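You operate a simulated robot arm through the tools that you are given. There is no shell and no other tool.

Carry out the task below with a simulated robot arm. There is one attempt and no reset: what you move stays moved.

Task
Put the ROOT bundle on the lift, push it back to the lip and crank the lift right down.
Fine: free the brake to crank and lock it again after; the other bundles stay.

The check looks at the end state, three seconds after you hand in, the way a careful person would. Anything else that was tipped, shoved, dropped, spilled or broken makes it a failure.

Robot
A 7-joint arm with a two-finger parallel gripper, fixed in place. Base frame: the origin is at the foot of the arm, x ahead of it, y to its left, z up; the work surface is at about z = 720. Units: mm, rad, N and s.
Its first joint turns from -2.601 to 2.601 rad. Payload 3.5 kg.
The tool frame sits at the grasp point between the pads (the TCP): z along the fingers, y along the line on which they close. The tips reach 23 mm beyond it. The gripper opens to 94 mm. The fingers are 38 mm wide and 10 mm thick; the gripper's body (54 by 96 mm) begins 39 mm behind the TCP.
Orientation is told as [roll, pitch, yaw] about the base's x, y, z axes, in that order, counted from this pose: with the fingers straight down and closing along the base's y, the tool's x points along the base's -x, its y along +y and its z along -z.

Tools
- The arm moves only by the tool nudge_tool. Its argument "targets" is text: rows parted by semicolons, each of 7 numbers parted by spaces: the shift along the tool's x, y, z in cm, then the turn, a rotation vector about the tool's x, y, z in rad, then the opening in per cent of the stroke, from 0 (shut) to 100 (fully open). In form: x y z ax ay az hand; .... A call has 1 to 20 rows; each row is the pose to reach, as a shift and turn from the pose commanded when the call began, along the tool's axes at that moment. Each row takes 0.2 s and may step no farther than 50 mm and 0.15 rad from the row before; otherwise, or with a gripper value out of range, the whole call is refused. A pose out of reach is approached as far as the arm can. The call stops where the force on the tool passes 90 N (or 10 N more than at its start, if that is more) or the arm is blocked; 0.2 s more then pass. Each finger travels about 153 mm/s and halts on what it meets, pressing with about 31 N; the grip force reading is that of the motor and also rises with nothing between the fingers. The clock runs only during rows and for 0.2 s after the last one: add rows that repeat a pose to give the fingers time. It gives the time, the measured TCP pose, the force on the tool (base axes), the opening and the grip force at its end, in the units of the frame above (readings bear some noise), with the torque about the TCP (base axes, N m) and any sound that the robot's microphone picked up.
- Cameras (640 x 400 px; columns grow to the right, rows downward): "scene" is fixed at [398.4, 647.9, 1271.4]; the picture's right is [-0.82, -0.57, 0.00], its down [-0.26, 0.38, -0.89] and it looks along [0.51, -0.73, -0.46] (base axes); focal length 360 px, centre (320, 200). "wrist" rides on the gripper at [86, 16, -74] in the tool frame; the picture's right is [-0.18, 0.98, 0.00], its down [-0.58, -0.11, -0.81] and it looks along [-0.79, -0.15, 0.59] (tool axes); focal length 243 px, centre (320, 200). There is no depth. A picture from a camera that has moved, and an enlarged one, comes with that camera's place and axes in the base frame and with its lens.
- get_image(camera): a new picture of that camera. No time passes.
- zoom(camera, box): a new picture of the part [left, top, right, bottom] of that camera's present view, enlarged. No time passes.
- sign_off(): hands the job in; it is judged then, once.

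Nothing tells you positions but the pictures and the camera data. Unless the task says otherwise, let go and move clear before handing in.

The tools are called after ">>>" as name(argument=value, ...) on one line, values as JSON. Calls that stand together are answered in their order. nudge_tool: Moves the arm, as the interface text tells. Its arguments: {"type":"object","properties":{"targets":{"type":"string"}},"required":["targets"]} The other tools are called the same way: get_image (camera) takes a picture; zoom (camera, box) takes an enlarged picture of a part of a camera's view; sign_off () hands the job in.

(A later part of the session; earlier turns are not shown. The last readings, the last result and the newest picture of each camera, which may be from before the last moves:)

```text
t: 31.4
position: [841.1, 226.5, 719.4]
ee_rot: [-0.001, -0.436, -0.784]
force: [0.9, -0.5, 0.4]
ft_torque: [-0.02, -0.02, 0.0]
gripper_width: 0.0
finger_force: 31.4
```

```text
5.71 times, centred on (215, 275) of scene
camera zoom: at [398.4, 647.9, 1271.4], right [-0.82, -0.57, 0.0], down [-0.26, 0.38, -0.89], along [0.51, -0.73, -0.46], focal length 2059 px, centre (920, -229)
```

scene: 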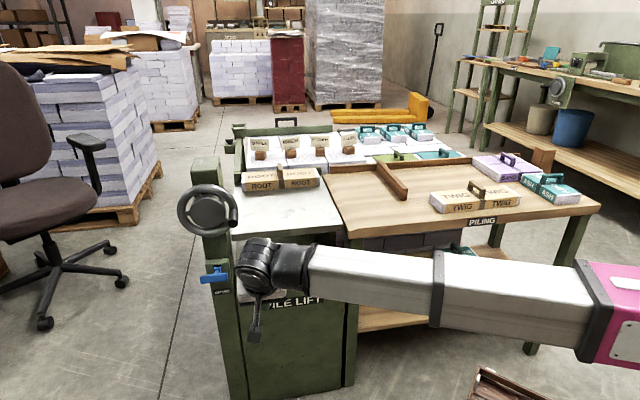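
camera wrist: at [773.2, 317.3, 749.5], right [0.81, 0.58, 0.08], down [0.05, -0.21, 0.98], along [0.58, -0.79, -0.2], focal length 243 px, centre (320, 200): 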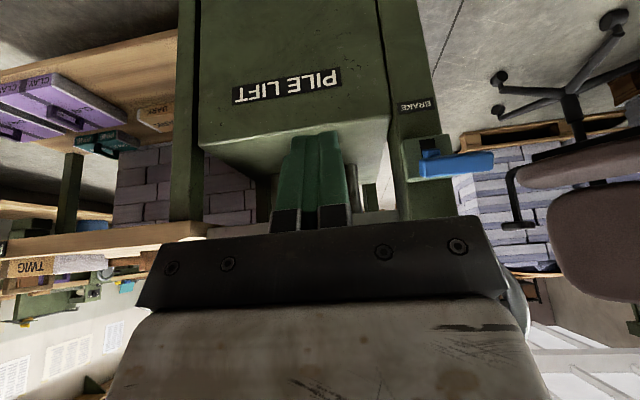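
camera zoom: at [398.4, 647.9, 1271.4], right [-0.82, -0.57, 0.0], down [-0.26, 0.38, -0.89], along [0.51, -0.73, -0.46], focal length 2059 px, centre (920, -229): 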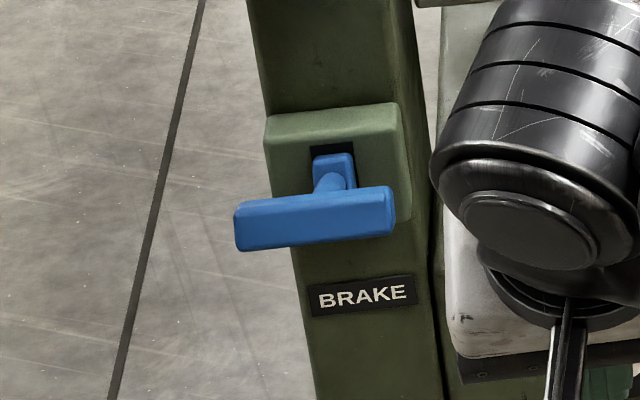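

The brake bar spans s 845–910 at t≈582, z≈674, on a stem coming out of a vertical slot. I'll turn the hand horizontal with the fingers one above the other, so it can straddle both the lever and the crank knob.

>>> nudge_tool(targets="0 0 0 0 -0.142 0 60; 0 0 0 0 -0.284 0 60; 0 0 0 0 -0.426 0 60; 0 0 0 0 -0.568 0 60; 0 0 0 0 -0.71 0 60; 0 0 0 0 -0.852 0 60; 0 0 0 0 -0.994 0 60; 0 0 0 0 -1.135 0 60; 0 0 0 0 -1.135 0 60")

>>> get_image(camera="scene")

```text
t: 33.4
position: [840.2, 232.2, 716.4]
ee_rot: [3.067, -1.566, 2.429]
force: [-0.6, -0.1, 0.4]
ft_torque: [-0.01, -0.04, 0.02]
gripper_width: 56.6
finger_force: 0.0
```

```text
taken
```

scene: 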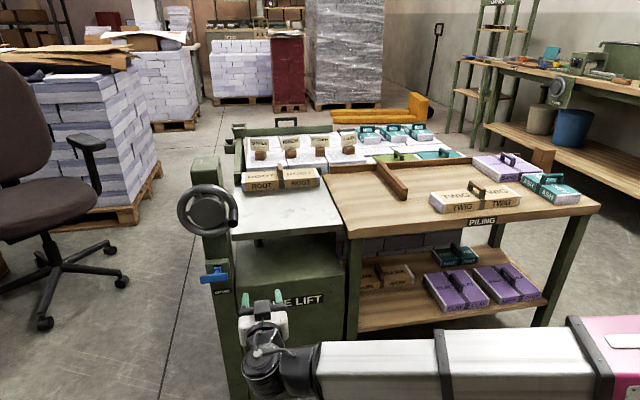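

>>> nudge_tool(targets="0 0 0 0 0 -0.143 60; 0 0 0 0 0 -0.286 60; 0 0 0 0 0 -0.429 60; 0 0 0 0 0 -0.571 60; 0 0 0 0 0 -0.714 60; 0 0 0 0 0 -0.857 60; 0 0 0 0 0 -1 60; 0 0 0 0 0 -1.143 60; 0 0 0 0 0 -1.286 60; 0 0 0 0 0 -1.428 60; 0 0 0 0 0 -1.571 60; 0 0 0 0 0 -1.571 60")

>>> get_image(camera="scene")

>>> get_image(camera="wrist")

```text
t: 36.0
position: [839.7, 231.5, 717.4]
ee_rot: [-1.573, 0.002, 0.787]
force: [0.1, 0.0, -0.6]
ft_torque: [0.02, 0.02, -0.01]
gripper_width: 56.1
finger_force: 0.0
```

```text
taken
```

scene: 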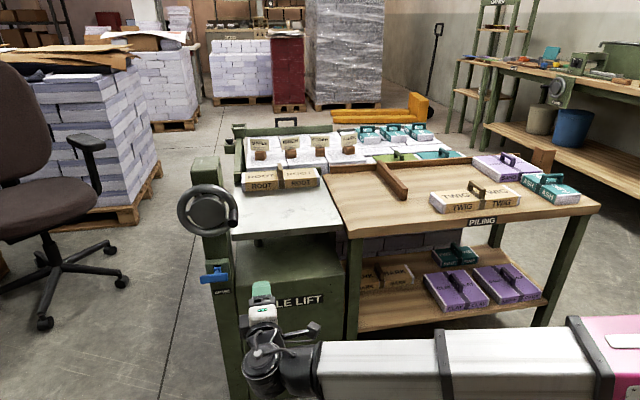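

```text
taken
camera wrist: at [724.5, 223.2, 701.2], right [0.13, 0.13, -0.98], down [-0.16, 0.98, 0.11], along [0.98, 0.14, 0.15], focal length 243 px, centre (320, 200)
```

wrist: 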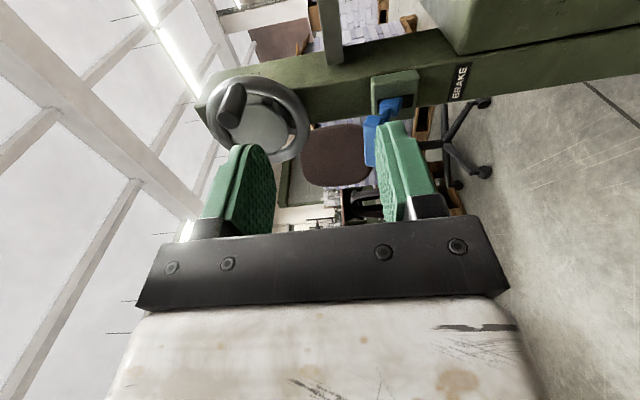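

>>> zoom(camera="wrist", box=[330, 50, 450, 170])

>>> zoom(camera="wrist", box=[180, 50, 330, 180])

```text
3.33 times, centred on (390, 110) of wrist
camera zoom: at [724.5, 223.2, 701.2], right [0.13, 0.13, -0.98], down [-0.16, 0.98, 0.11], along [0.98, 0.14, 0.15], focal length 809 px, centre (87, 500)
```

zoom: 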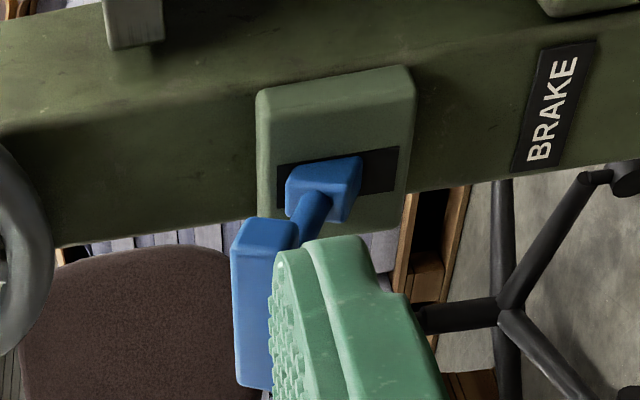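

```text
3.08 times, centred on (255, 115) of wrist
camera zoom: at [724.5, 223.2, 701.2], right [0.13, 0.13, -0.98], down [-0.16, 0.98, 0.11], along [0.98, 0.14, 0.15], focal length 746 px, centre (520, 462)
```

zoom: 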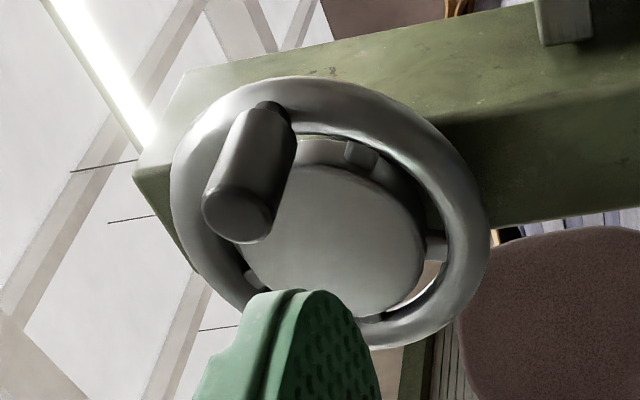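

The lever's block is at the top of its slot and the lever points about 20° up, so the free slot is below it. I expect pushing it down to release the brake. I'll bring the fingers in line with the T-bar.

>>> nudge_tool(targets="-3 1 1.5 0 0 0 60; -6 2 3 0 0 0 60; -9 3 5 0 0 0 60; -11.95 4.3 7 0 0 0 60; -11.95 4.3 7 0 0 0 60")

>>> get_image(camera="wrist")

>>> zoom(camera="scene", box=[170, 230, 290, 320])

```text
t: 37.2
position: [972.0, 266.4, 675.3]
ee_rot: [-1.573, 0.0, 0.785]
force: [0.3, 0.2, -0.3]
ft_torque: [0.01, 0.02, 0.01]
gripper_width: 56.3
finger_force: 0.0
```

```text
taken
camera wrist: at [857.1, 257.4, 659.0], right [0.13, 0.13, -0.98], down [-0.16, 0.98, 0.11], along [0.98, 0.14, 0.15], focal length 243 px, centre (320, 200)
```

wrist: 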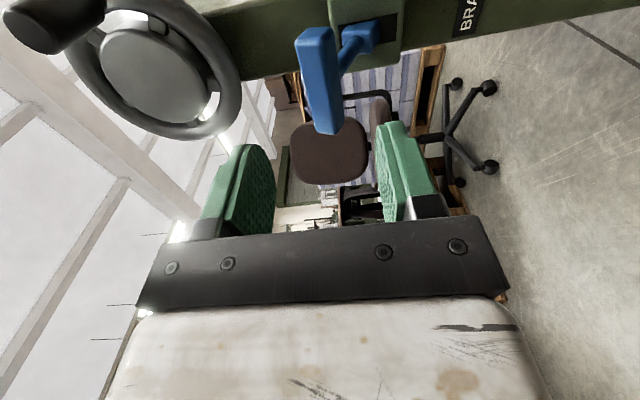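

```text
4.44 times, centred on (230, 275) of scene
camera zoom: at [398.4, 647.9, 1271.4], right [-0.82, -0.57, 0.0], down [-0.26, 0.38, -0.89], along [0.51, -0.73, -0.46], focal length 1602 px, centre (720, -133)
```

zoom: 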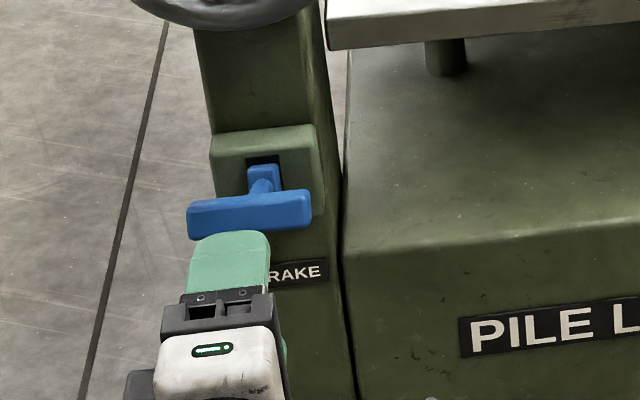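

The bar lines up between the fingers. I'll advance to straddle it.

>>> nudge_tool(targets="0 0 2 0 0 0 60; 0 0 4 0 0 0 60; 0 0 6 0 0 0 60; 0 0 7.6 0 0 0 60; 0 0 7.6 0 0 0 60")

>>> get_image(camera="wrist")

>>> zoom(camera="scene", box=[170, 230, 290, 320])

```text
t: 38.4
position: [1028.0, 212.5, 673.3]
ee_rot: [-1.571, -0.001, 0.786]
force: [-0.2, 0.4, -0.5]
ft_torque: [-0.02, 0.0, 0.01]
gripper_width: 56.4
finger_force: 0.0
```

```text
taken
camera wrist: at [912.4, 204.3, 657.7], right [0.13, 0.13, -0.98], down [-0.16, 0.98, 0.11], along [0.98, 0.14, 0.15], focal length 243 px, centre (320, 200)
```

wrist: 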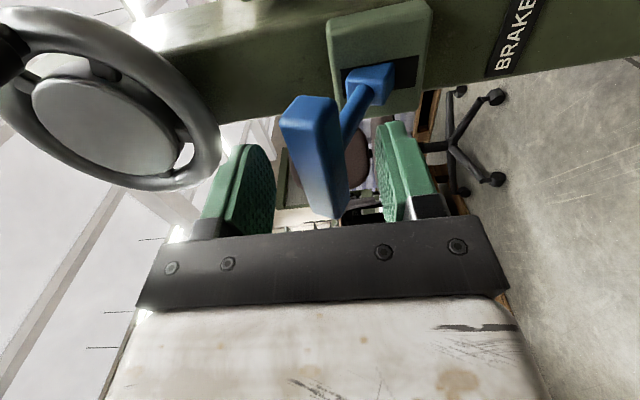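

```text
4.44 times, centred on (230, 275) of scene
camera zoom: at [398.4, 647.9, 1271.4], right [-0.82, -0.57, 0.0], down [-0.26, 0.38, -0.89], along [0.51, -0.73, -0.46], focal length 1602 px, centre (720, -133)
```

zoom: 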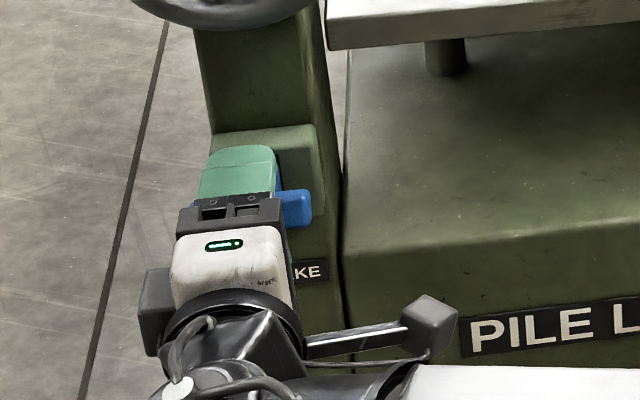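

The bar is between the fingers. I'll push down in small steps and watch the force.

>>> nudge_tool(targets="0 0.6 0 0 0 0 60; 0 1.2 0 0 0 0 60; 0 1.8 0 0 0 0 60; 0 2.4 0 0 0 0 60; 0 3.0 0 0 0 0 60; 0 3.0 0 0 0 0 60")

>>> get_image(camera="wrist")

```text
t: 39.8
position: [1029.5, 212.0, 642.5]
ee_rot: [-1.57, -0.001, 0.786]
force: [-0.2, -0.4, 0.4]
ft_torque: [-0.01, 0.02, -0.01]
gripper_width: 56.4
finger_force: 0.2
```

```text
taken
camera wrist: at [914.2, 203.3, 626.9], right [0.13, 0.13, -0.98], down [-0.16, 0.98, 0.11], along [0.98, 0.14, 0.15], focal length 243 px, centre (320, 200)
```

wrist: 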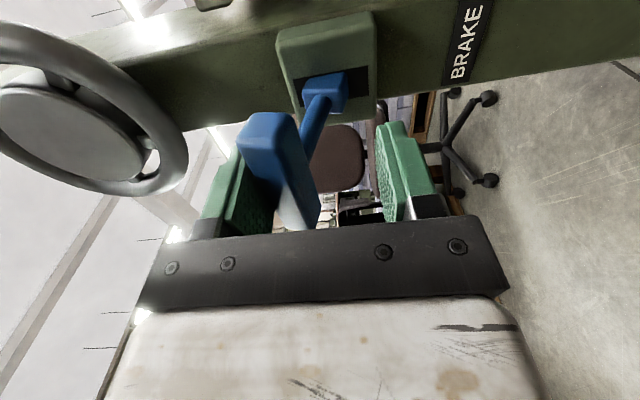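

>>> nudge_tool(targets="0 0.4 0 0 0 0 60; 0 0.8 0 0 0 0 60; 0 1.2 0 0 0 0 60; 0 1.2 0 0 0 0 60")

>>> get_image(camera="wrist")

```text
t: 40.8
position: [1029.4, 211.7, 631.7]
ee_rot: [-1.572, -0.001, 0.785]
force: [0.4, -0.1, -0.3]
ft_torque: [0.0, 0.01, -0.02]
gripper_width: 56.5
finger_force: 0.1
```

```text
taken
camera wrist: at [914.0, 203.7, 615.4], right [0.13, 0.13, -0.98], down [-0.16, 0.98, 0.11], along [0.98, 0.14, 0.15], focal length 243 px, centre (320, 200)
```

wrist: 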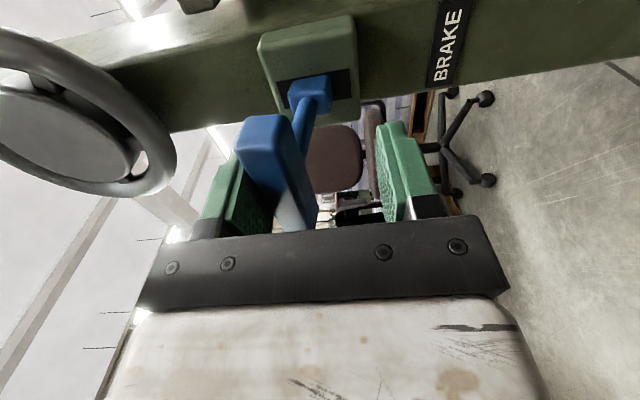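

The lever is moving down with almost no resistance. I'll keep going.

>>> nudge_tool(targets="0 0.5 0 0 0 0 60; 0 1 0 0 0 0 60; 0 1.5 0 0 0 0 60; 0 2.0 0 0 0 0 60; 0 2.0 0 0 0 0 60")

>>> get_image(camera="wrist")

>>> get_image(camera="scene")

```text
t: 42.0
position: [1028.4, 211.8, 611.0]
ee_rot: [-1.57, -0.001, 0.786]
force: [0.1, 0.1, 0.4]
ft_torque: [-0.01, -0.01, 0.0]
gripper_width: 56.3
finger_force: 0.0
```

```text
taken
camera wrist: at [913.7, 203.8, 594.9], right [0.13, 0.13, -0.98], down [-0.16, 0.98, 0.11], along [0.98, 0.14, 0.15], focal length 243 px, centre (320, 200)
```

wrist: 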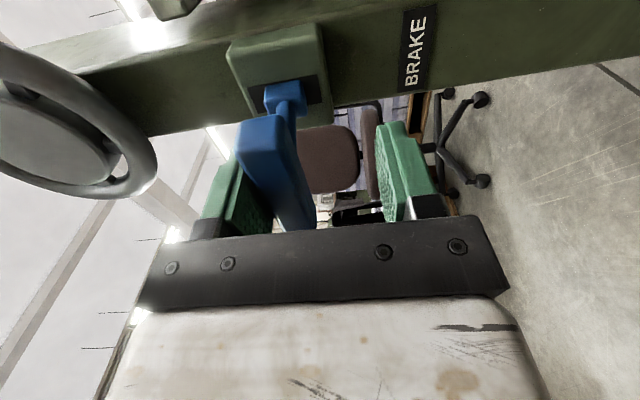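

```text
taken
```

scene: 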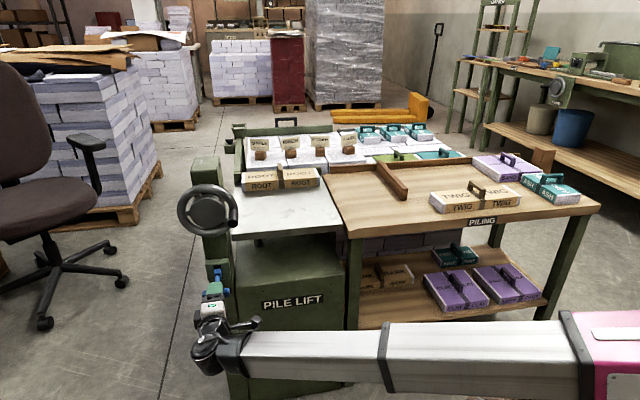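

>>> nudge_tool(targets="0 0.5 0 0 0 0 60; 0 1 0 0 0 0 60; 0 1.5 0 0 0 0 60; 0 2.0 0 0 0 0 60; 0 2.0 0 0 0 0 60")

>>> get_image(camera="wrist")

```text
t: 43.2
position: [1028.7, 212.2, 592.2]
ee_rot: [-1.571, 0.002, 0.787]
force: [-1.1, -0.2, 1.4]
ft_torque: [-0.01, 0.0, -0.01]
gripper_width: 56.4
finger_force: 0.0
```

```text
taken
camera wrist: at [913.3, 203.9, 575.6], right [0.13, 0.13, -0.98], down [-0.16, 0.98, 0.11], along [0.98, 0.14, 0.15], focal length 243 px, centre (320, 200)
```

wrist: 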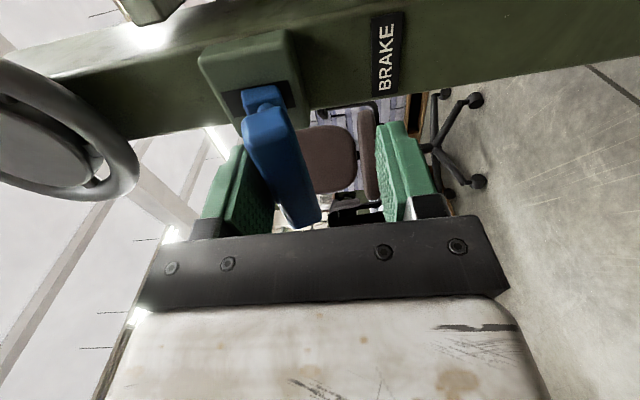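

>>> nudge_tool(targets="0 0.5 0 0 0 0 60; 0 1 0 0 0 0 60; 0 1 0 0 0 0 60")

>>> nudge_tool(targets="0 0.4 0 0 0 0 60; 0 0.8 0 0 0 0 60; 0 0.8 0 0 0 0 60")

>>> get_image(camera="wrist")

```text
t: 44.0
position: [1029.4, 212.8, 581.9]
ee_rot: [-1.573, 0.0, 0.786]
force: [0.9, 0.3, 3.2]
ft_torque: [-0.02, -0.05, -0.03]
gripper_width: 57.9
finger_force: 1.6
```

```text
t: 44.8
position: [1029.2, 212.6, 576.1]
ee_rot: [-1.573, 0.0, 0.785]
force: [1.3, 1.9, 25.9]
ft_torque: [-0.35, -0.29, -0.09]
gripper_width: 67.7
finger_force: 12.5
```

```text
taken
camera wrist: at [912.9, 204.0, 559.6], right [0.13, 0.13, -0.98], down [-0.16, 0.98, 0.11], along [0.98, 0.14, 0.15], focal length 243 px, centre (320, 200)
```

wrist: 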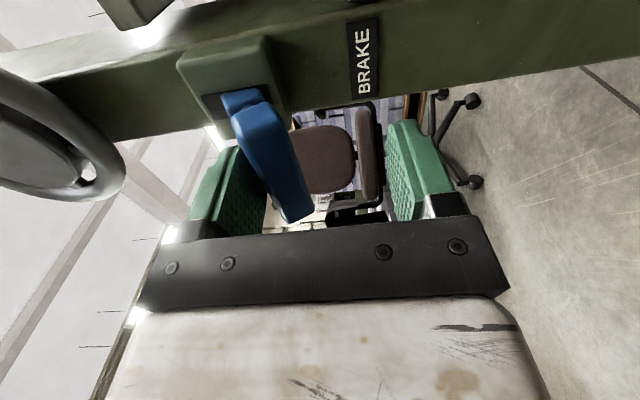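

The lever has hit its lower stop. I'll ease off and check that it stays down.

>>> nudge_tool(targets="0 -0.5 0 0 0 0 60; 0 -1.0 0 0 0 0 60; 0 -1.0 -2 0 0 0 60; 0 -1.0 -5 0 0 0 60; 0 -1.0 -9 0 0 0 60; 0 -1.0 -9 0 0 0 60")

>>> get_image(camera="wrist")

>>> zoom(camera="scene", box=[170, 150, 330, 330])

```text
t: 46.2
position: [967.7, 273.3, 585.1]
ee_rot: [-1.571, 0.0, 0.786]
force: [0.5, -0.6, -0.6]
ft_torque: [0.03, 0.02, 0.0]
gripper_width: 56.4
finger_force: 0.0
```

```text
taken
camera wrist: at [852.0, 265.7, 569.8], right [0.13, 0.13, -0.98], down [-0.16, 0.98, 0.11], along [0.98, 0.14, 0.15], focal length 243 px, centre (320, 200)
```

wrist: 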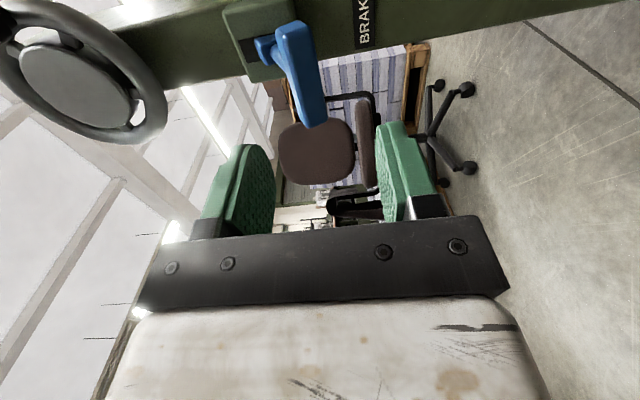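

```text
2.22 times, centred on (250, 240) of scene
camera zoom: at [398.4, 647.9, 1271.4], right [-0.82, -0.57, 0.0], down [-0.26, 0.38, -0.89], along [0.51, -0.73, -0.46], focal length 801 px, centre (476, 111)
```

zoom: 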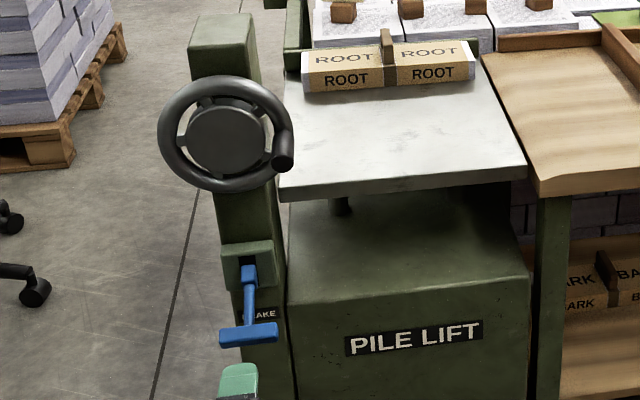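

The lever stays down and the lift hasn't moved by itself. Next I'll go up to the crank knob.

>>> nudge_tool(targets="1 -3 0 0 0 0 60; 2.2 -7.5 0 0 0 0 60; 3.4 -12 0 0 0 0 60; 4.6 -16.5 0 0 0 0 60; 5.8 -21 0 0 0 0 60; 6.45 -24.7 0 0 0 0 60; 6.45 -24.7 0 0 0 0 60")

>>> get_image(camera="wrist")

>>> get_image(camera="scene")

```text
t: 47.8
position: [917.8, 228.7, 829.0]
ee_rot: [-1.571, -0.002, 0.786]
force: [-0.1, 0.3, 0.5]
ft_torque: [-0.01, -0.01, -0.01]
gripper_width: 56.2
finger_force: 0.1
```

```text
taken
camera wrist: at [802.4, 220.4, 812.6], right [0.13, 0.13, -0.98], down [-0.16, 0.98, 0.11], along [0.98, 0.14, 0.15], focal length 243 px, centre (320, 200)
```

wrist: 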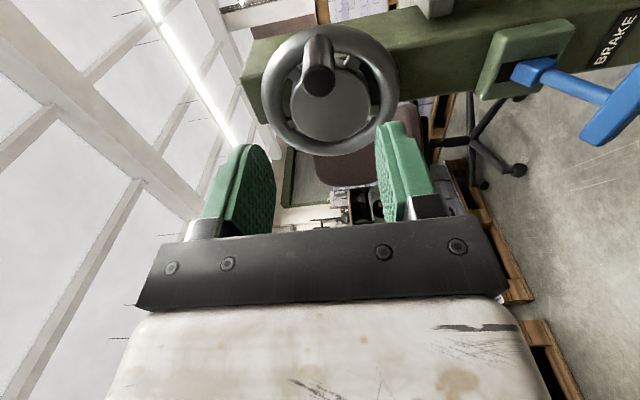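

```text
taken
```

scene: 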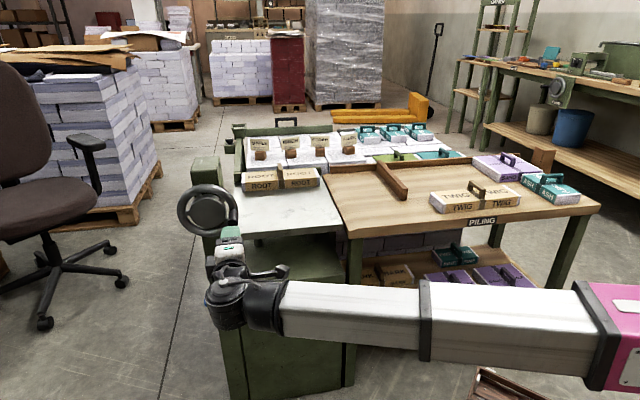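

>>> nudge_tool(targets="0 -0.1 3 0 0 0 60; -0.1 -0.2 6 0 0 0 60; -0.2 -0.2 8.5 0 0 0 60; -0.2 -0.2 10.5 0 0 0 60; -0.2 -0.2 11.7 0 0 0 60; -0.2 -0.2 11.7 0 0 0 60")

>>> get_image(camera="wrist")

>>> zoom(camera="scene", box=[170, 150, 290, 300])

```text
t: 49.2
position: [1004.3, 149.4, 832.8]
ee_rot: [-1.573, -0.002, 0.785]
force: [0.7, 0.2, -0.1]
ft_torque: [-0.03, -0.03, 0.03]
gripper_width: 56.4
finger_force: 0.1
```

```text
taken
camera wrist: at [888.6, 141.4, 815.9], right [0.13, 0.13, -0.98], down [-0.16, 0.98, 0.11], along [0.98, 0.14, 0.15], focal length 243 px, centre (320, 200)
```

wrist: 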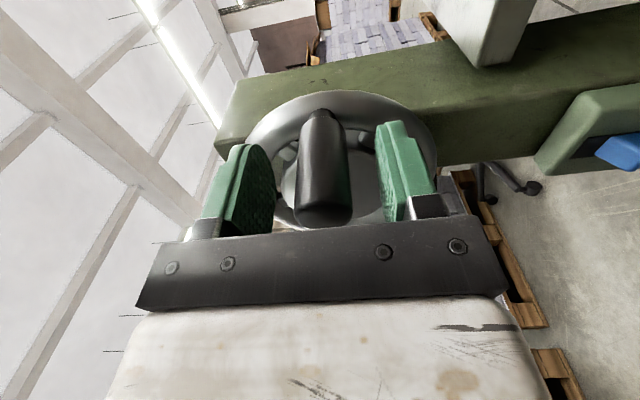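

```text
2.67 times, centred on (230, 225) of scene
camera zoom: at [398.4, 647.9, 1271.4], right [-0.82, -0.57, 0.0], down [-0.26, 0.38, -0.89], along [0.51, -0.73, -0.46], focal length 961 px, centre (560, 133)
```

zoom: 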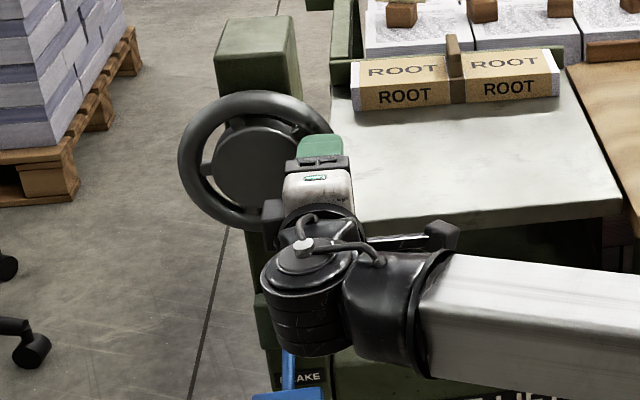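

The knob is centred between the fingers. I'll close on it.

>>> nudge_tool(targets="0 0 0 0 0 0 40; 0 0 0 0 0 0 20; 0 0 0 0 0 0 0; 0 0 0 0 0 0 0; 0 0 0 0 0 0 0")

>>> get_image(camera="wrist")

```text
t: 50.4
position: [1004.3, 148.6, 831.4]
ee_rot: [-1.572, 0.0, 0.785]
force: [-2.2, -2.1, -8.9]
ft_torque: [-0.17, 0.41, -0.04]
gripper_width: 24.5
finger_force: 44.5
```

```text
taken
camera wrist: at [888.5, 141.4, 815.5], right [0.13, 0.13, -0.98], down [-0.16, 0.98, 0.11], along [0.98, 0.14, 0.15], focal length 243 px, centre (320, 200)
```

wrist: 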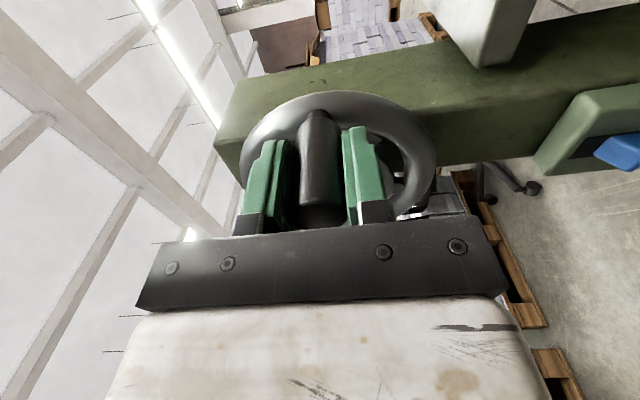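

I'm holding the knob at 24.5 mm. I'll try a small turn, knob downward, to learn the direction and check the brake is free.

>>> nudge_tool(targets="0 0.5 0 0 0 0 0; -0.1 1.0 0 0 0 0 0; -0.2 1.55 0 0 0 0 0; -0.2 1.55 0 0 0 0 0")

>>> get_image(camera="wrist")

>>> zoom(camera="scene", box=[170, 150, 410, 300])

```text
t: 51.2
position: [1004.1, 149.3, 830.0]
ee_rot: [-1.594, 0.003, 0.783]
force: [-5.2, -4.6, 22.4]
ft_torque: [1.31, 1.35, -0.01]
gripper_width: 25.2
finger_force: 44.9
stopped in row 4: the force on the tool passed its limit at 95 N (the readings are from after the stop); the commanded pose is now the measured one
```

```text
taken
camera wrist: at [888.6, 141.0, 812.4], right [0.14, 0.11, -0.98], down [-0.16, 0.98, 0.09], along [0.98, 0.14, 0.16], focal length 243 px, centre (320, 200)
```

wrist: 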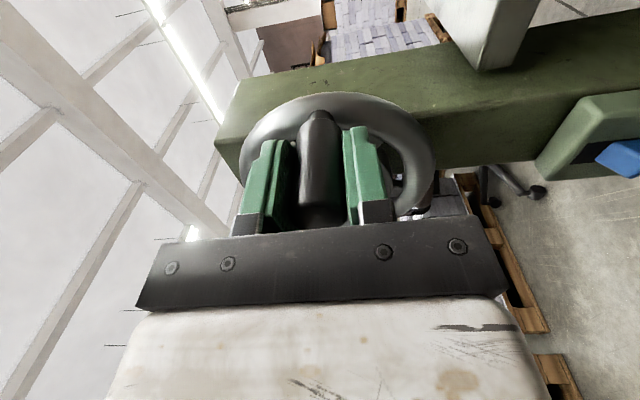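

```text
2.67 times, centred on (290, 225) of scene
camera zoom: at [398.4, 647.9, 1271.4], right [-0.82, -0.57, 0.0], down [-0.26, 0.38, -0.89], along [0.51, -0.73, -0.46], focal length 961 px, centre (400, 133)
```

zoom: 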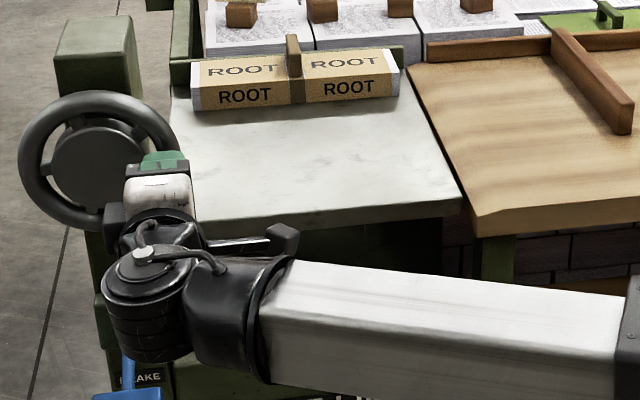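

The downward turn is blocked, either by the top stop or the direction. I'll try the other way, knob upward.

>>> nudge_tool(targets="0 -0.5 0 0 0 0 0; 0 -1.0 0 0 0 0 0; -0.1 -1.5 0 0 0 0 0; -0.1 -1.5 0 0 0 0 0")

>>> get_image(camera="wrist")

>>> zoom(camera="scene", box=[170, 150, 410, 300])

```text
t: 52.2
position: [1006.2, 149.8, 841.5]
ee_rot: [-1.588, 0.005, 0.786]
force: [-3.1, -2.7, -13.6]
ft_torque: [1.07, 1.72, -0.75]
gripper_width: 25.1
finger_force: 45.1
```

```text
taken
camera wrist: at [890.2, 142.5, 824.5], right [0.14, 0.11, -0.98], down [-0.16, 0.98, 0.09], along [0.98, 0.14, 0.16], focal length 243 px, centre (320, 200)
```

wrist: 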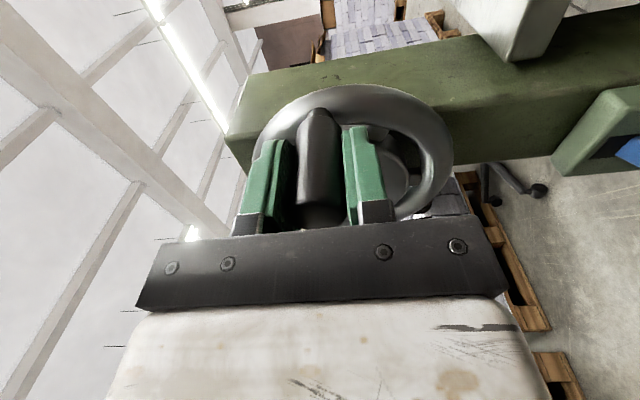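

```text
2.67 times, centred on (290, 225) of scene
camera zoom: at [398.4, 647.9, 1271.4], right [-0.82, -0.57, 0.0], down [-0.26, 0.38, -0.89], along [0.51, -0.73, -0.46], focal length 961 px, centre (400, 133)
```

zoom: 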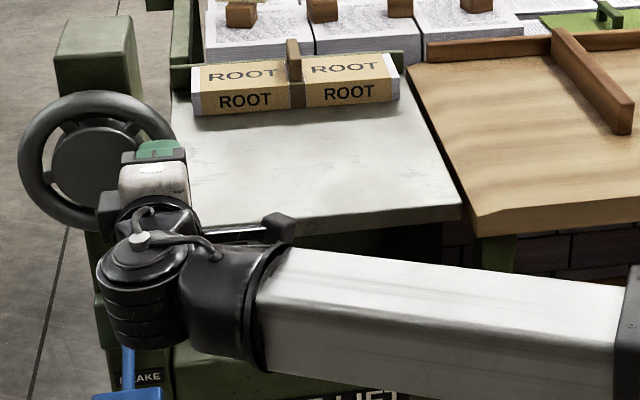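

Turning the knob upward (counter-clockwise seen from the front) moves freely and the plate sank a little, so that is the lowering direction and the brake is free. I'll continue along the arc.

>>> nudge_tool(targets="-0.28 -0.79 0 -0.01 0 0 0; -0.66 -1.55 0 -0.02 0 0 0; -1.07 -2.17 0 -0.02 0 0 0; -1.63 -2.81 0 -0.02 0 0 0; -1.63 -2.81 0 -0.02 0 0 0")

>>> get_image(camera="wrist")

>>> zoom(camera="scene", box=[170, 150, 410, 300])

```text
t: 53.4
position: [1016.9, 163.7, 870.7]
ee_rot: [-1.572, 0.005, 0.784]
force: [1.1, -14.3, -1.1]
ft_torque: [-0.06, 0.32, -0.64]
gripper_width: 24.8
finger_force: 45.1
```

```text
taken
camera wrist: at [902.1, 155.3, 854.7], right [0.13, 0.13, -0.98], down [-0.16, 0.98, 0.11], along [0.98, 0.14, 0.14], focal length 243 px, centre (320, 200)
```

wrist: 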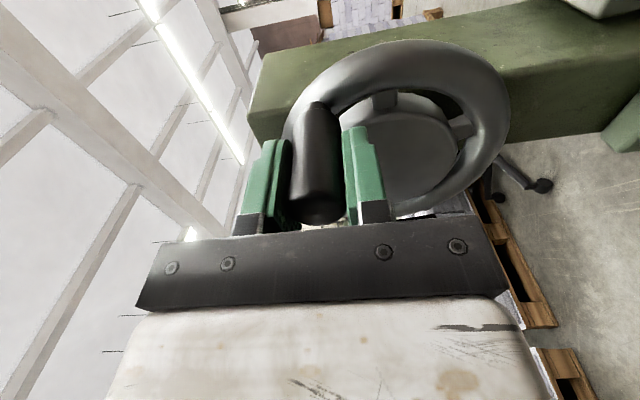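

```text
2.67 times, centred on (290, 225) of scene
camera zoom: at [398.4, 647.9, 1271.4], right [-0.82, -0.57, 0.0], down [-0.26, 0.38, -0.89], along [0.51, -0.73, -0.46], focal length 961 px, centre (400, 133)
```

zoom: 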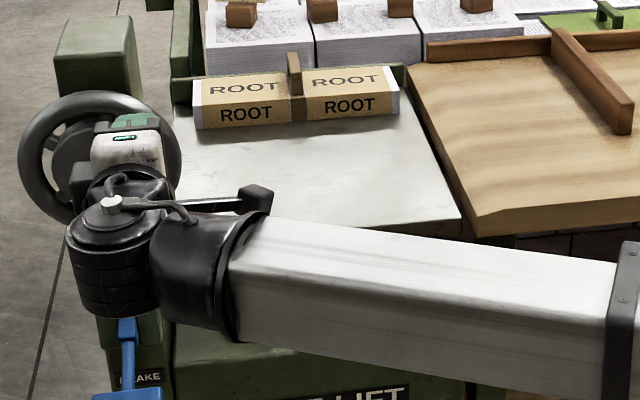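

The wheel follows well: about 45° turned and the plate is clearly lower. I'll keep going to the top of the circle.

>>> nudge_tool(targets="-0.64 -0.36 0 0 0 0 0; -1.26 -0.77 0 0 0 0 0; -2.02 -1.15 0 0 0 0 0; -2.73 -1.38 0 0 0 0 0; -3.57 -1.54 0 0 0 0 0; -4.31 -1.59 0 0 0 0 0; -4.31 -1.59 0 0 0 0 0")

>>> get_image(camera="wrist")

>>> zoom(camera="scene", box=[170, 150, 410, 300])

```text
t: 55.0
position: [1048.3, 194.9, 891.0]
ee_rot: [-1.585, 0.007, 0.783]
force: [-3.8, -14.2, 65.2]
ft_torque: [0.7, 1.85, -0.9]
gripper_width: 25.1
finger_force: 45.0
```

```text
taken
camera wrist: at [932.4, 185.4, 875.6], right [0.13, 0.12, -0.98], down [-0.16, 0.98, 0.1], along [0.98, 0.14, 0.15], focal length 243 px, centre (320, 200)
```

wrist: 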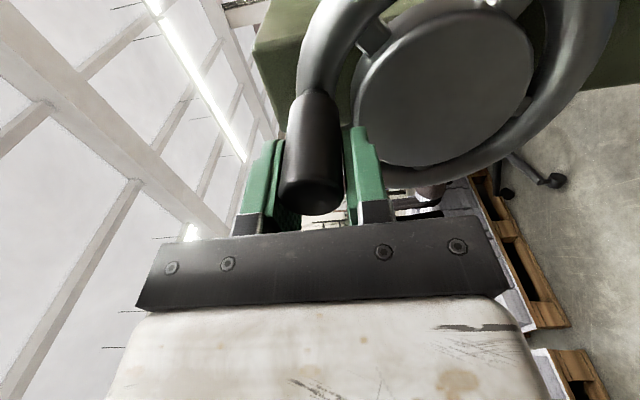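

```text
2.67 times, centred on (290, 225) of scene
camera zoom: at [398.4, 647.9, 1271.4], right [-0.82, -0.57, 0.0], down [-0.26, 0.38, -0.89], along [0.51, -0.73, -0.46], focal length 961 px, centre (400, 133)
```

zoom: 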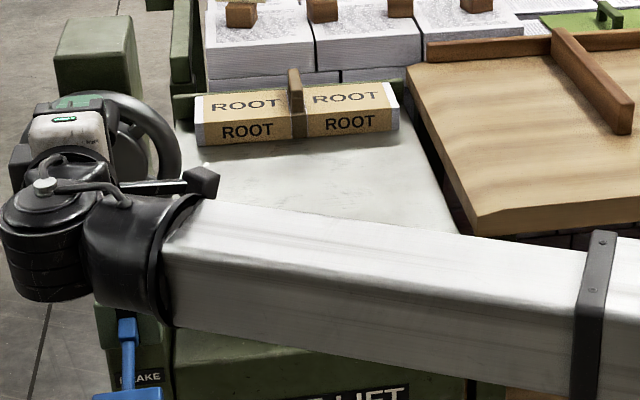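

At the top of the circle the radial force shows my radius was about 3 mm small. I'll correct it and continue over the top and down the far side.

>>> nudge_tool(targets="-0.64 -0.38 0 0 0 0 0; -1.49 -0.24 0 0 0 0 0; -2.22 -0.03 0 0 0 0 0; -3.01 0.33 0 0 0 0 0; -3.66 0.72 0 0 0 0 0; -4.33 1.27 0 0 0 0 0; -4.85 1.81 0 0 0 0 0; -4.85 1.81 0 0 0 0 0")

>>> get_image(camera="wrist")

>>> get_image(camera="scene")

```text
t: 56.0
position: [1067.5, 213.9, 892.2]
ee_rot: [-1.591, 0.012, 0.787]
force: [3.2, -1.9, 17.9]
ft_torque: [1.07, 1.86, -1.22]
gripper_width: 25.3
finger_force: 45.0
stopped in row 4: the force on the tool passed its limit at 92 N (the readings are from after the stop); the commanded pose is now the measured one
```

```text
taken
camera wrist: at [953.4, 205.7, 876.3], right [0.14, 0.11, -0.98], down [-0.16, 0.98, 0.09], along [0.98, 0.15, 0.15], focal length 243 px, centre (320, 200)
```

wrist: 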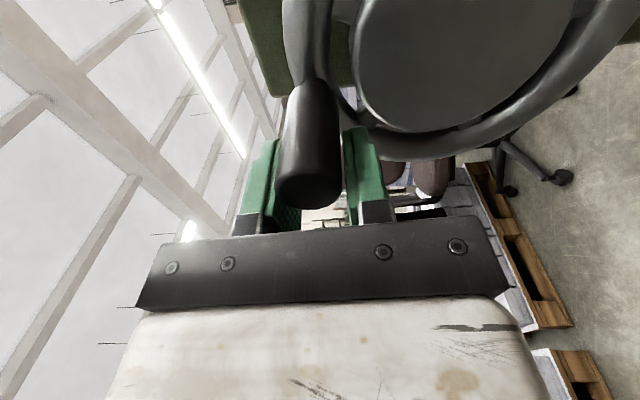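

```text
taken
```

scene: 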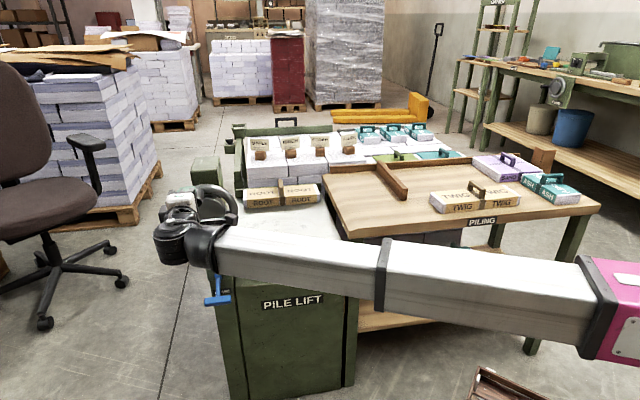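

The knob slipped sideways in the pads because the fingers close vertically and the top of the circle needs sideways drive. I'll let go, back off and turn the hand 90° so the fingers close along the direction of travel.

>>> nudge_tool(targets="0 0 0 0 0 0 30; 0 0 0 0 0 0 60; 0 0 0 0 0 0 60; 0 0 -3 -0.02 0 0.012 60; 0 0 -7 -0.02 0 0.012 60; 0 0 -9 -0.02 0 0.012 60; 0 0 -9 -0.02 0 0.012 60")

>>> get_image(camera="wrist")

>>> get_image(camera="scene")

```text
t: 57.6
position: [1005.4, 280.6, 889.4]
ee_rot: [-1.57, -0.001, 0.79]
force: [0.5, -0.2, -0.2]
ft_torque: [-0.03, 0.0, -0.01]
gripper_width: 56.4
finger_force: 0.1
```

```text
taken
camera wrist: at [889.9, 271.7, 872.7], right [0.13, 0.13, -0.98], down [-0.16, 0.98, 0.11], along [0.98, 0.15, 0.15], focal length 243 px, centre (320, 200)
```

wrist: 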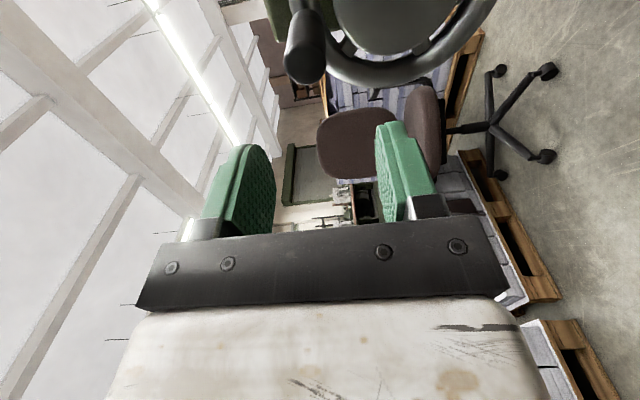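

```text
taken
```

scene: 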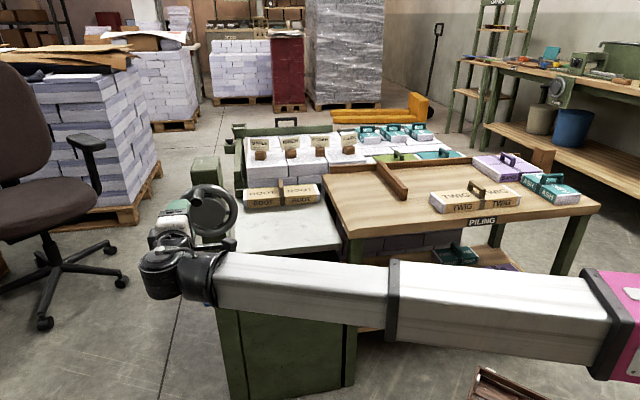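

>>> nudge_tool(targets="0.4 -0.1 0 0 0 0.143 60; 0.8 -0.2 0 0 0 0.286 60; 1.2 -0.3 0 0 0 0.429 60; 1.6 -0.4 0 0 0 0.572 60; 2 -0.5 0 0 0 0.715 60; 2.2 -0.56 0 0 0 0.858 60; 2.2 -0.56 0 0 0 1.001 60; 2.2 -0.56 0 0 0 1.144 60; 2.2 -0.56 0 0 0 1.287 60; 2.2 -0.56 0 0 0 1.43 60; 2.2 -0.56 0 0 0 1.43 60")

>>> get_image(camera="wrist")

>>> get_image(camera="scene")

```text
t: 60.0
position: [988.7, 262.7, 895.4]
ee_rot: [-1.561, -1.432, 0.782]
force: [0.3, 0.1, 0.3]
ft_torque: [0.03, -0.01, -0.02]
gripper_width: 56.3
finger_force: 0.1
```

```text
taken
camera wrist: at [937.8, 318.1, 806.6], right [0.7, 0.71, 0.05], down [-0.59, 0.55, 0.59], along [0.39, -0.44, 0.8], focal length 243 px, centre (320, 200)
```

wrist: 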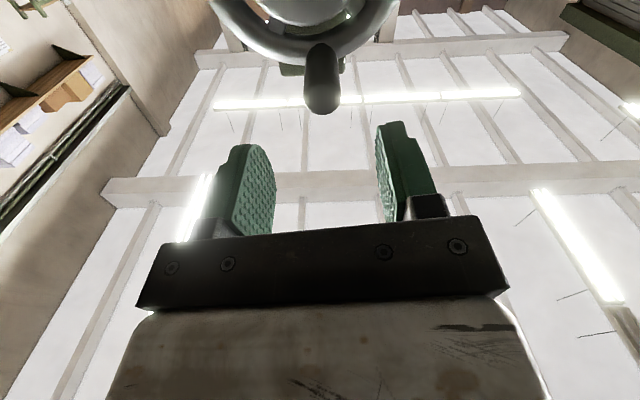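

```text
taken
```

scene: 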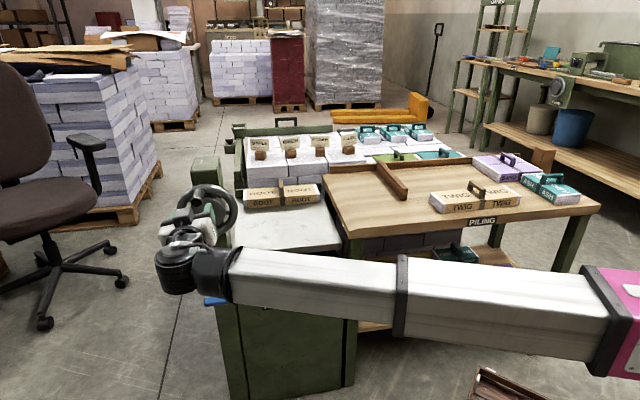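

The knob tip is centred between the fingers, which now close sideways. I'll advance and grip.

>>> nudge_tool(targets="0.1 0 3 0 0 0 60; 0.2 0 6 0 0 0 60; 0.2 0 8 0 0 0 60; 0.2 0 9.3 0 0 0 60; 0.2 0 9.3 0 0 0 60")

>>> get_image(camera="wrist")

```text
t: 61.2
position: [1056.2, 197.8, 893.4]
ee_rot: [-1.562, -1.432, 0.779]
force: [0.8, -0.3, 0.9]
ft_torque: [0.0, -0.01, -0.02]
gripper_width: 56.4
finger_force: 0.1
```

```text
taken
camera wrist: at [1004.3, 253.0, 804.7], right [0.7, 0.71, 0.04], down [-0.59, 0.55, 0.59], along [0.4, -0.44, 0.8], focal length 243 px, centre (320, 200)
```

wrist: 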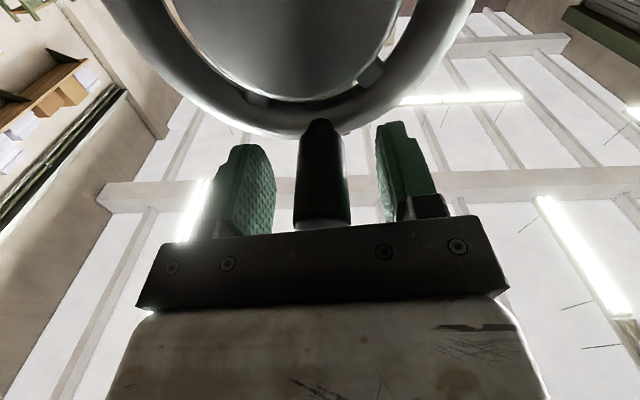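

>>> nudge_tool(targets="0 0 0 0 0 0 40; 0 0 0 0 0 0 20; 0 0 0 0 0 0 0; 0 0 0 0 0 0 0; 0 0 0 0 0 0 0")

>>> nudge_tool(targets="0.015 0.44 0 0 0 -0.07 0; 0.062 0.879 0 0 0 -0.14 0; 0.138 1.31 0 0 0 -0.21 0; 0.245 1.741 0 0 0 -0.28 0; 0.38 2.16 0 0 0 -0.35 0; 0.545 2.569 0 0 0 -0.42 0; 0.545 2.569 0 0 0 -0.42 0")

>>> get_image(camera="wrist")

>>> get_image(camera="scene")

```text
t: 62.4
position: [1056.6, 198.5, 892.2]
ee_rot: [-1.562, -1.431, 0.78]
force: [3.3, 0.8, 0.6]
ft_torque: [0.01, -0.19, -1.57]
gripper_width: 24.8
finger_force: 45.0
```

```text
t: 64.0
position: [1072.5, 214.0, 883.5]
ee_rot: [-1.57, -1.007, 0.788]
force: [-8.9, 3.4, 0.5]
ft_torque: [-0.11, 0.17, -1.67]
gripper_width: 24.6
finger_force: 45.0
```

```text
taken
camera wrist: at [994.7, 243.3, 802.5], right [0.65, 0.66, -0.37], down [-0.42, 0.72, 0.55], along [0.63, -0.21, 0.75], focal length 243 px, centre (320, 200)
```

wrist: 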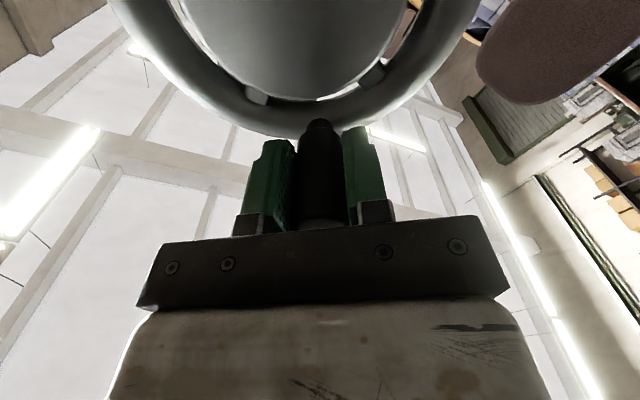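

```text
taken
```

scene: 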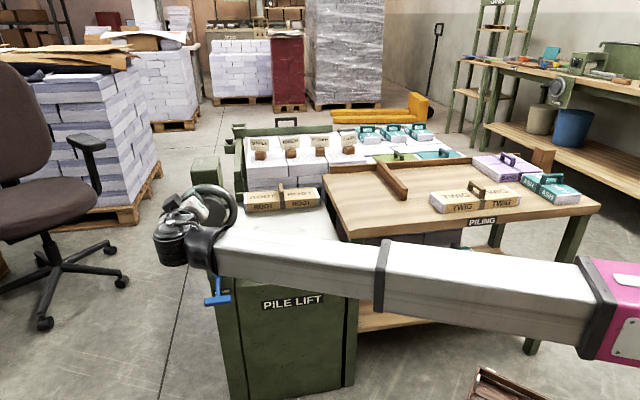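

The hand now rotates with the wheel at very low force. I'll continue the same way.

>>> nudge_tool(targets="0.031 0.629 0 0 0 -0.1 0; 0.126 1.252 0 0 0 -0.2 0; 0.281 1.862 0 0 0 -0.3 0; 0.497 2.453 0 0 0 -0.4 0; 0.771 3.02 0 0 0 -0.5 0; 1.1 3.557 0 0 0 -0.6 0; 1.482 4.059 0 0 0 -0.7 0; 1.911 4.519 0 0 0 -0.8 0; 1.911 4.519 0 0 0 -0.8 0")

>>> get_image(camera="wrist")

>>> get_image(camera="scene")

```text
t: 66.0
position: [1093.5, 235.1, 844.0]
ee_rot: [-1.569, -0.208, 0.79]
force: [-19.3, 2.1, -0.6]
ft_torque: [-0.44, -0.17, 0.53]
gripper_width: 24.7
finger_force: 45.0
```

```text
taken
camera wrist: at [981.1, 229.3, 810.7], right [0.27, 0.27, -0.92], down [-0.19, 0.96, 0.23], along [0.94, 0.11, 0.31], focal length 243 px, centre (320, 200)
```

wrist: 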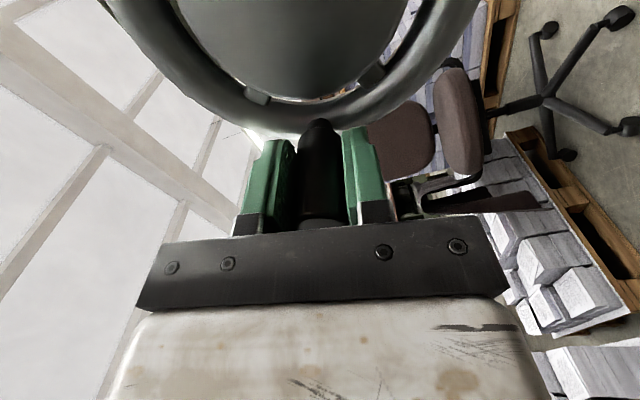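

```text
taken
```

scene: 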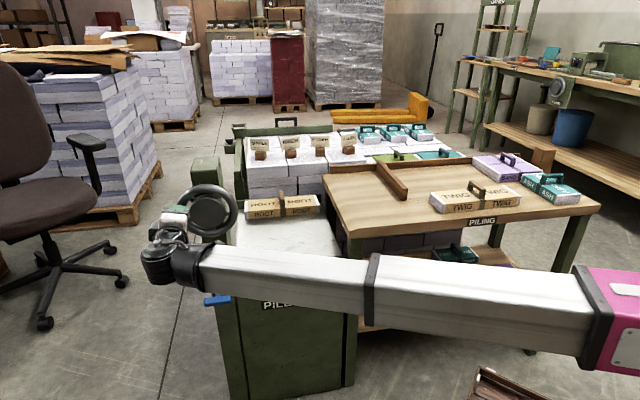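

>>> nudge_tool(targets="0.08 0.619 -0.1 0 0 -0.1 0; 0.2 1.232 -0.1 0 0 -0.2 0; 0.35 1.832 -0.1 0 0 -0.3 0; 0.57 2.414 -0.1 0 0 -0.4 0; 0.84 2.972 -0.1 0 0 -0.5 0; 1.16 3.5 -0.1 0 0 -0.6 0; 1.53 3.994 -0.1 0 0 -0.7 0; 1.95 4.448 -0.1 0 0 -0.8 0; 1.95 4.448 -0.1 0 0 -0.8 0")

>>> get_image(camera="wrist")

>>> get_image(camera="scene")

```text
t: 67.0
position: [1093.1, 233.0, 829.9]
ee_rot: [-1.593, 0.2, 0.784]
force: [-1.9, -3.6, 21.9]
ft_torque: [1.68, 1.21, -0.35]
gripper_width: 25.3
finger_force: 45.0
stopped in row 5: the force on the tool passed its limit at 95 N (the readings are from after the stop); the commanded pose is now the measured one
```

```text
taken
camera wrist: at [976.1, 223.8, 830.4], right [0.0, -0.02, -1.0], down [-0.16, 0.99, -0.03], along [0.99, 0.16, 0.0], focal length 243 px, centre (320, 200)
```

wrist: 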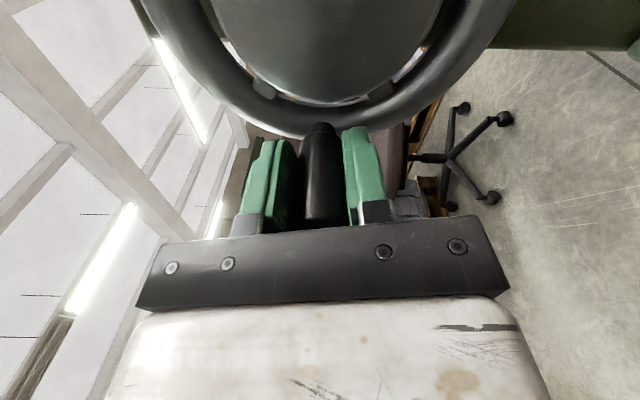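

```text
taken
```

scene: 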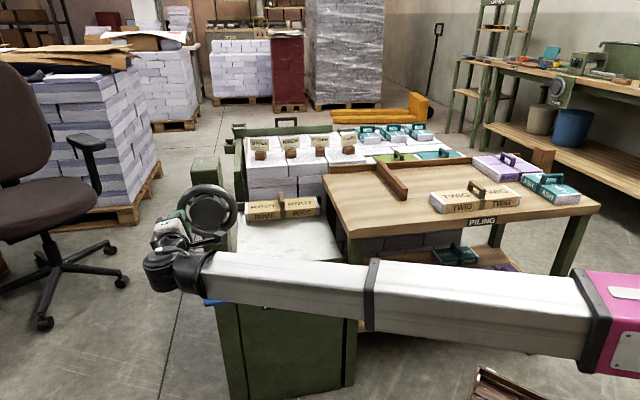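

The wheel has stopped hard after about half a turn. I'll check whether the plate is truly at the bottom.

>>> zoom(camera="scene", box=[190, 140, 370, 320])

>>> nudge_tool(targets="0 0 0 -0.02 0 0 0; 0 0 0 -0.02 0 0 0")

```text
2.22 times, centred on (280, 230) of scene
camera zoom: at [398.4, 647.9, 1271.4], right [-0.82, -0.57, 0.0], down [-0.26, 0.38, -0.89], along [0.51, -0.73, -0.46], focal length 801 px, centre (409, 133)
```

zoom: 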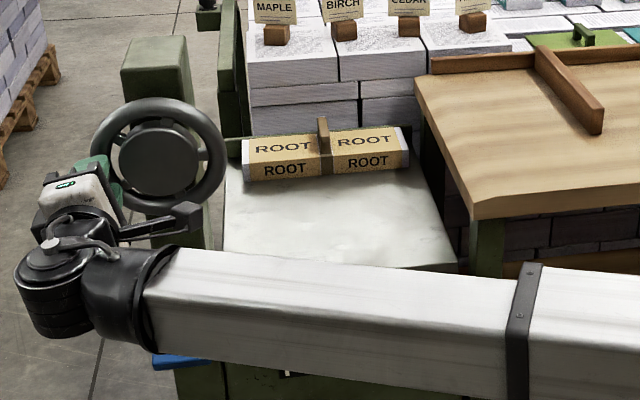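

```text
t: 67.7
position: [1093.4, 233.6, 830.0]
ee_rot: [-1.572, 0.201, 0.788]
force: [-2.2, -9.5, 38.7]
ft_torque: [0.74, 0.34, 0.37]
gripper_width: 24.6
finger_force: 45.3
```

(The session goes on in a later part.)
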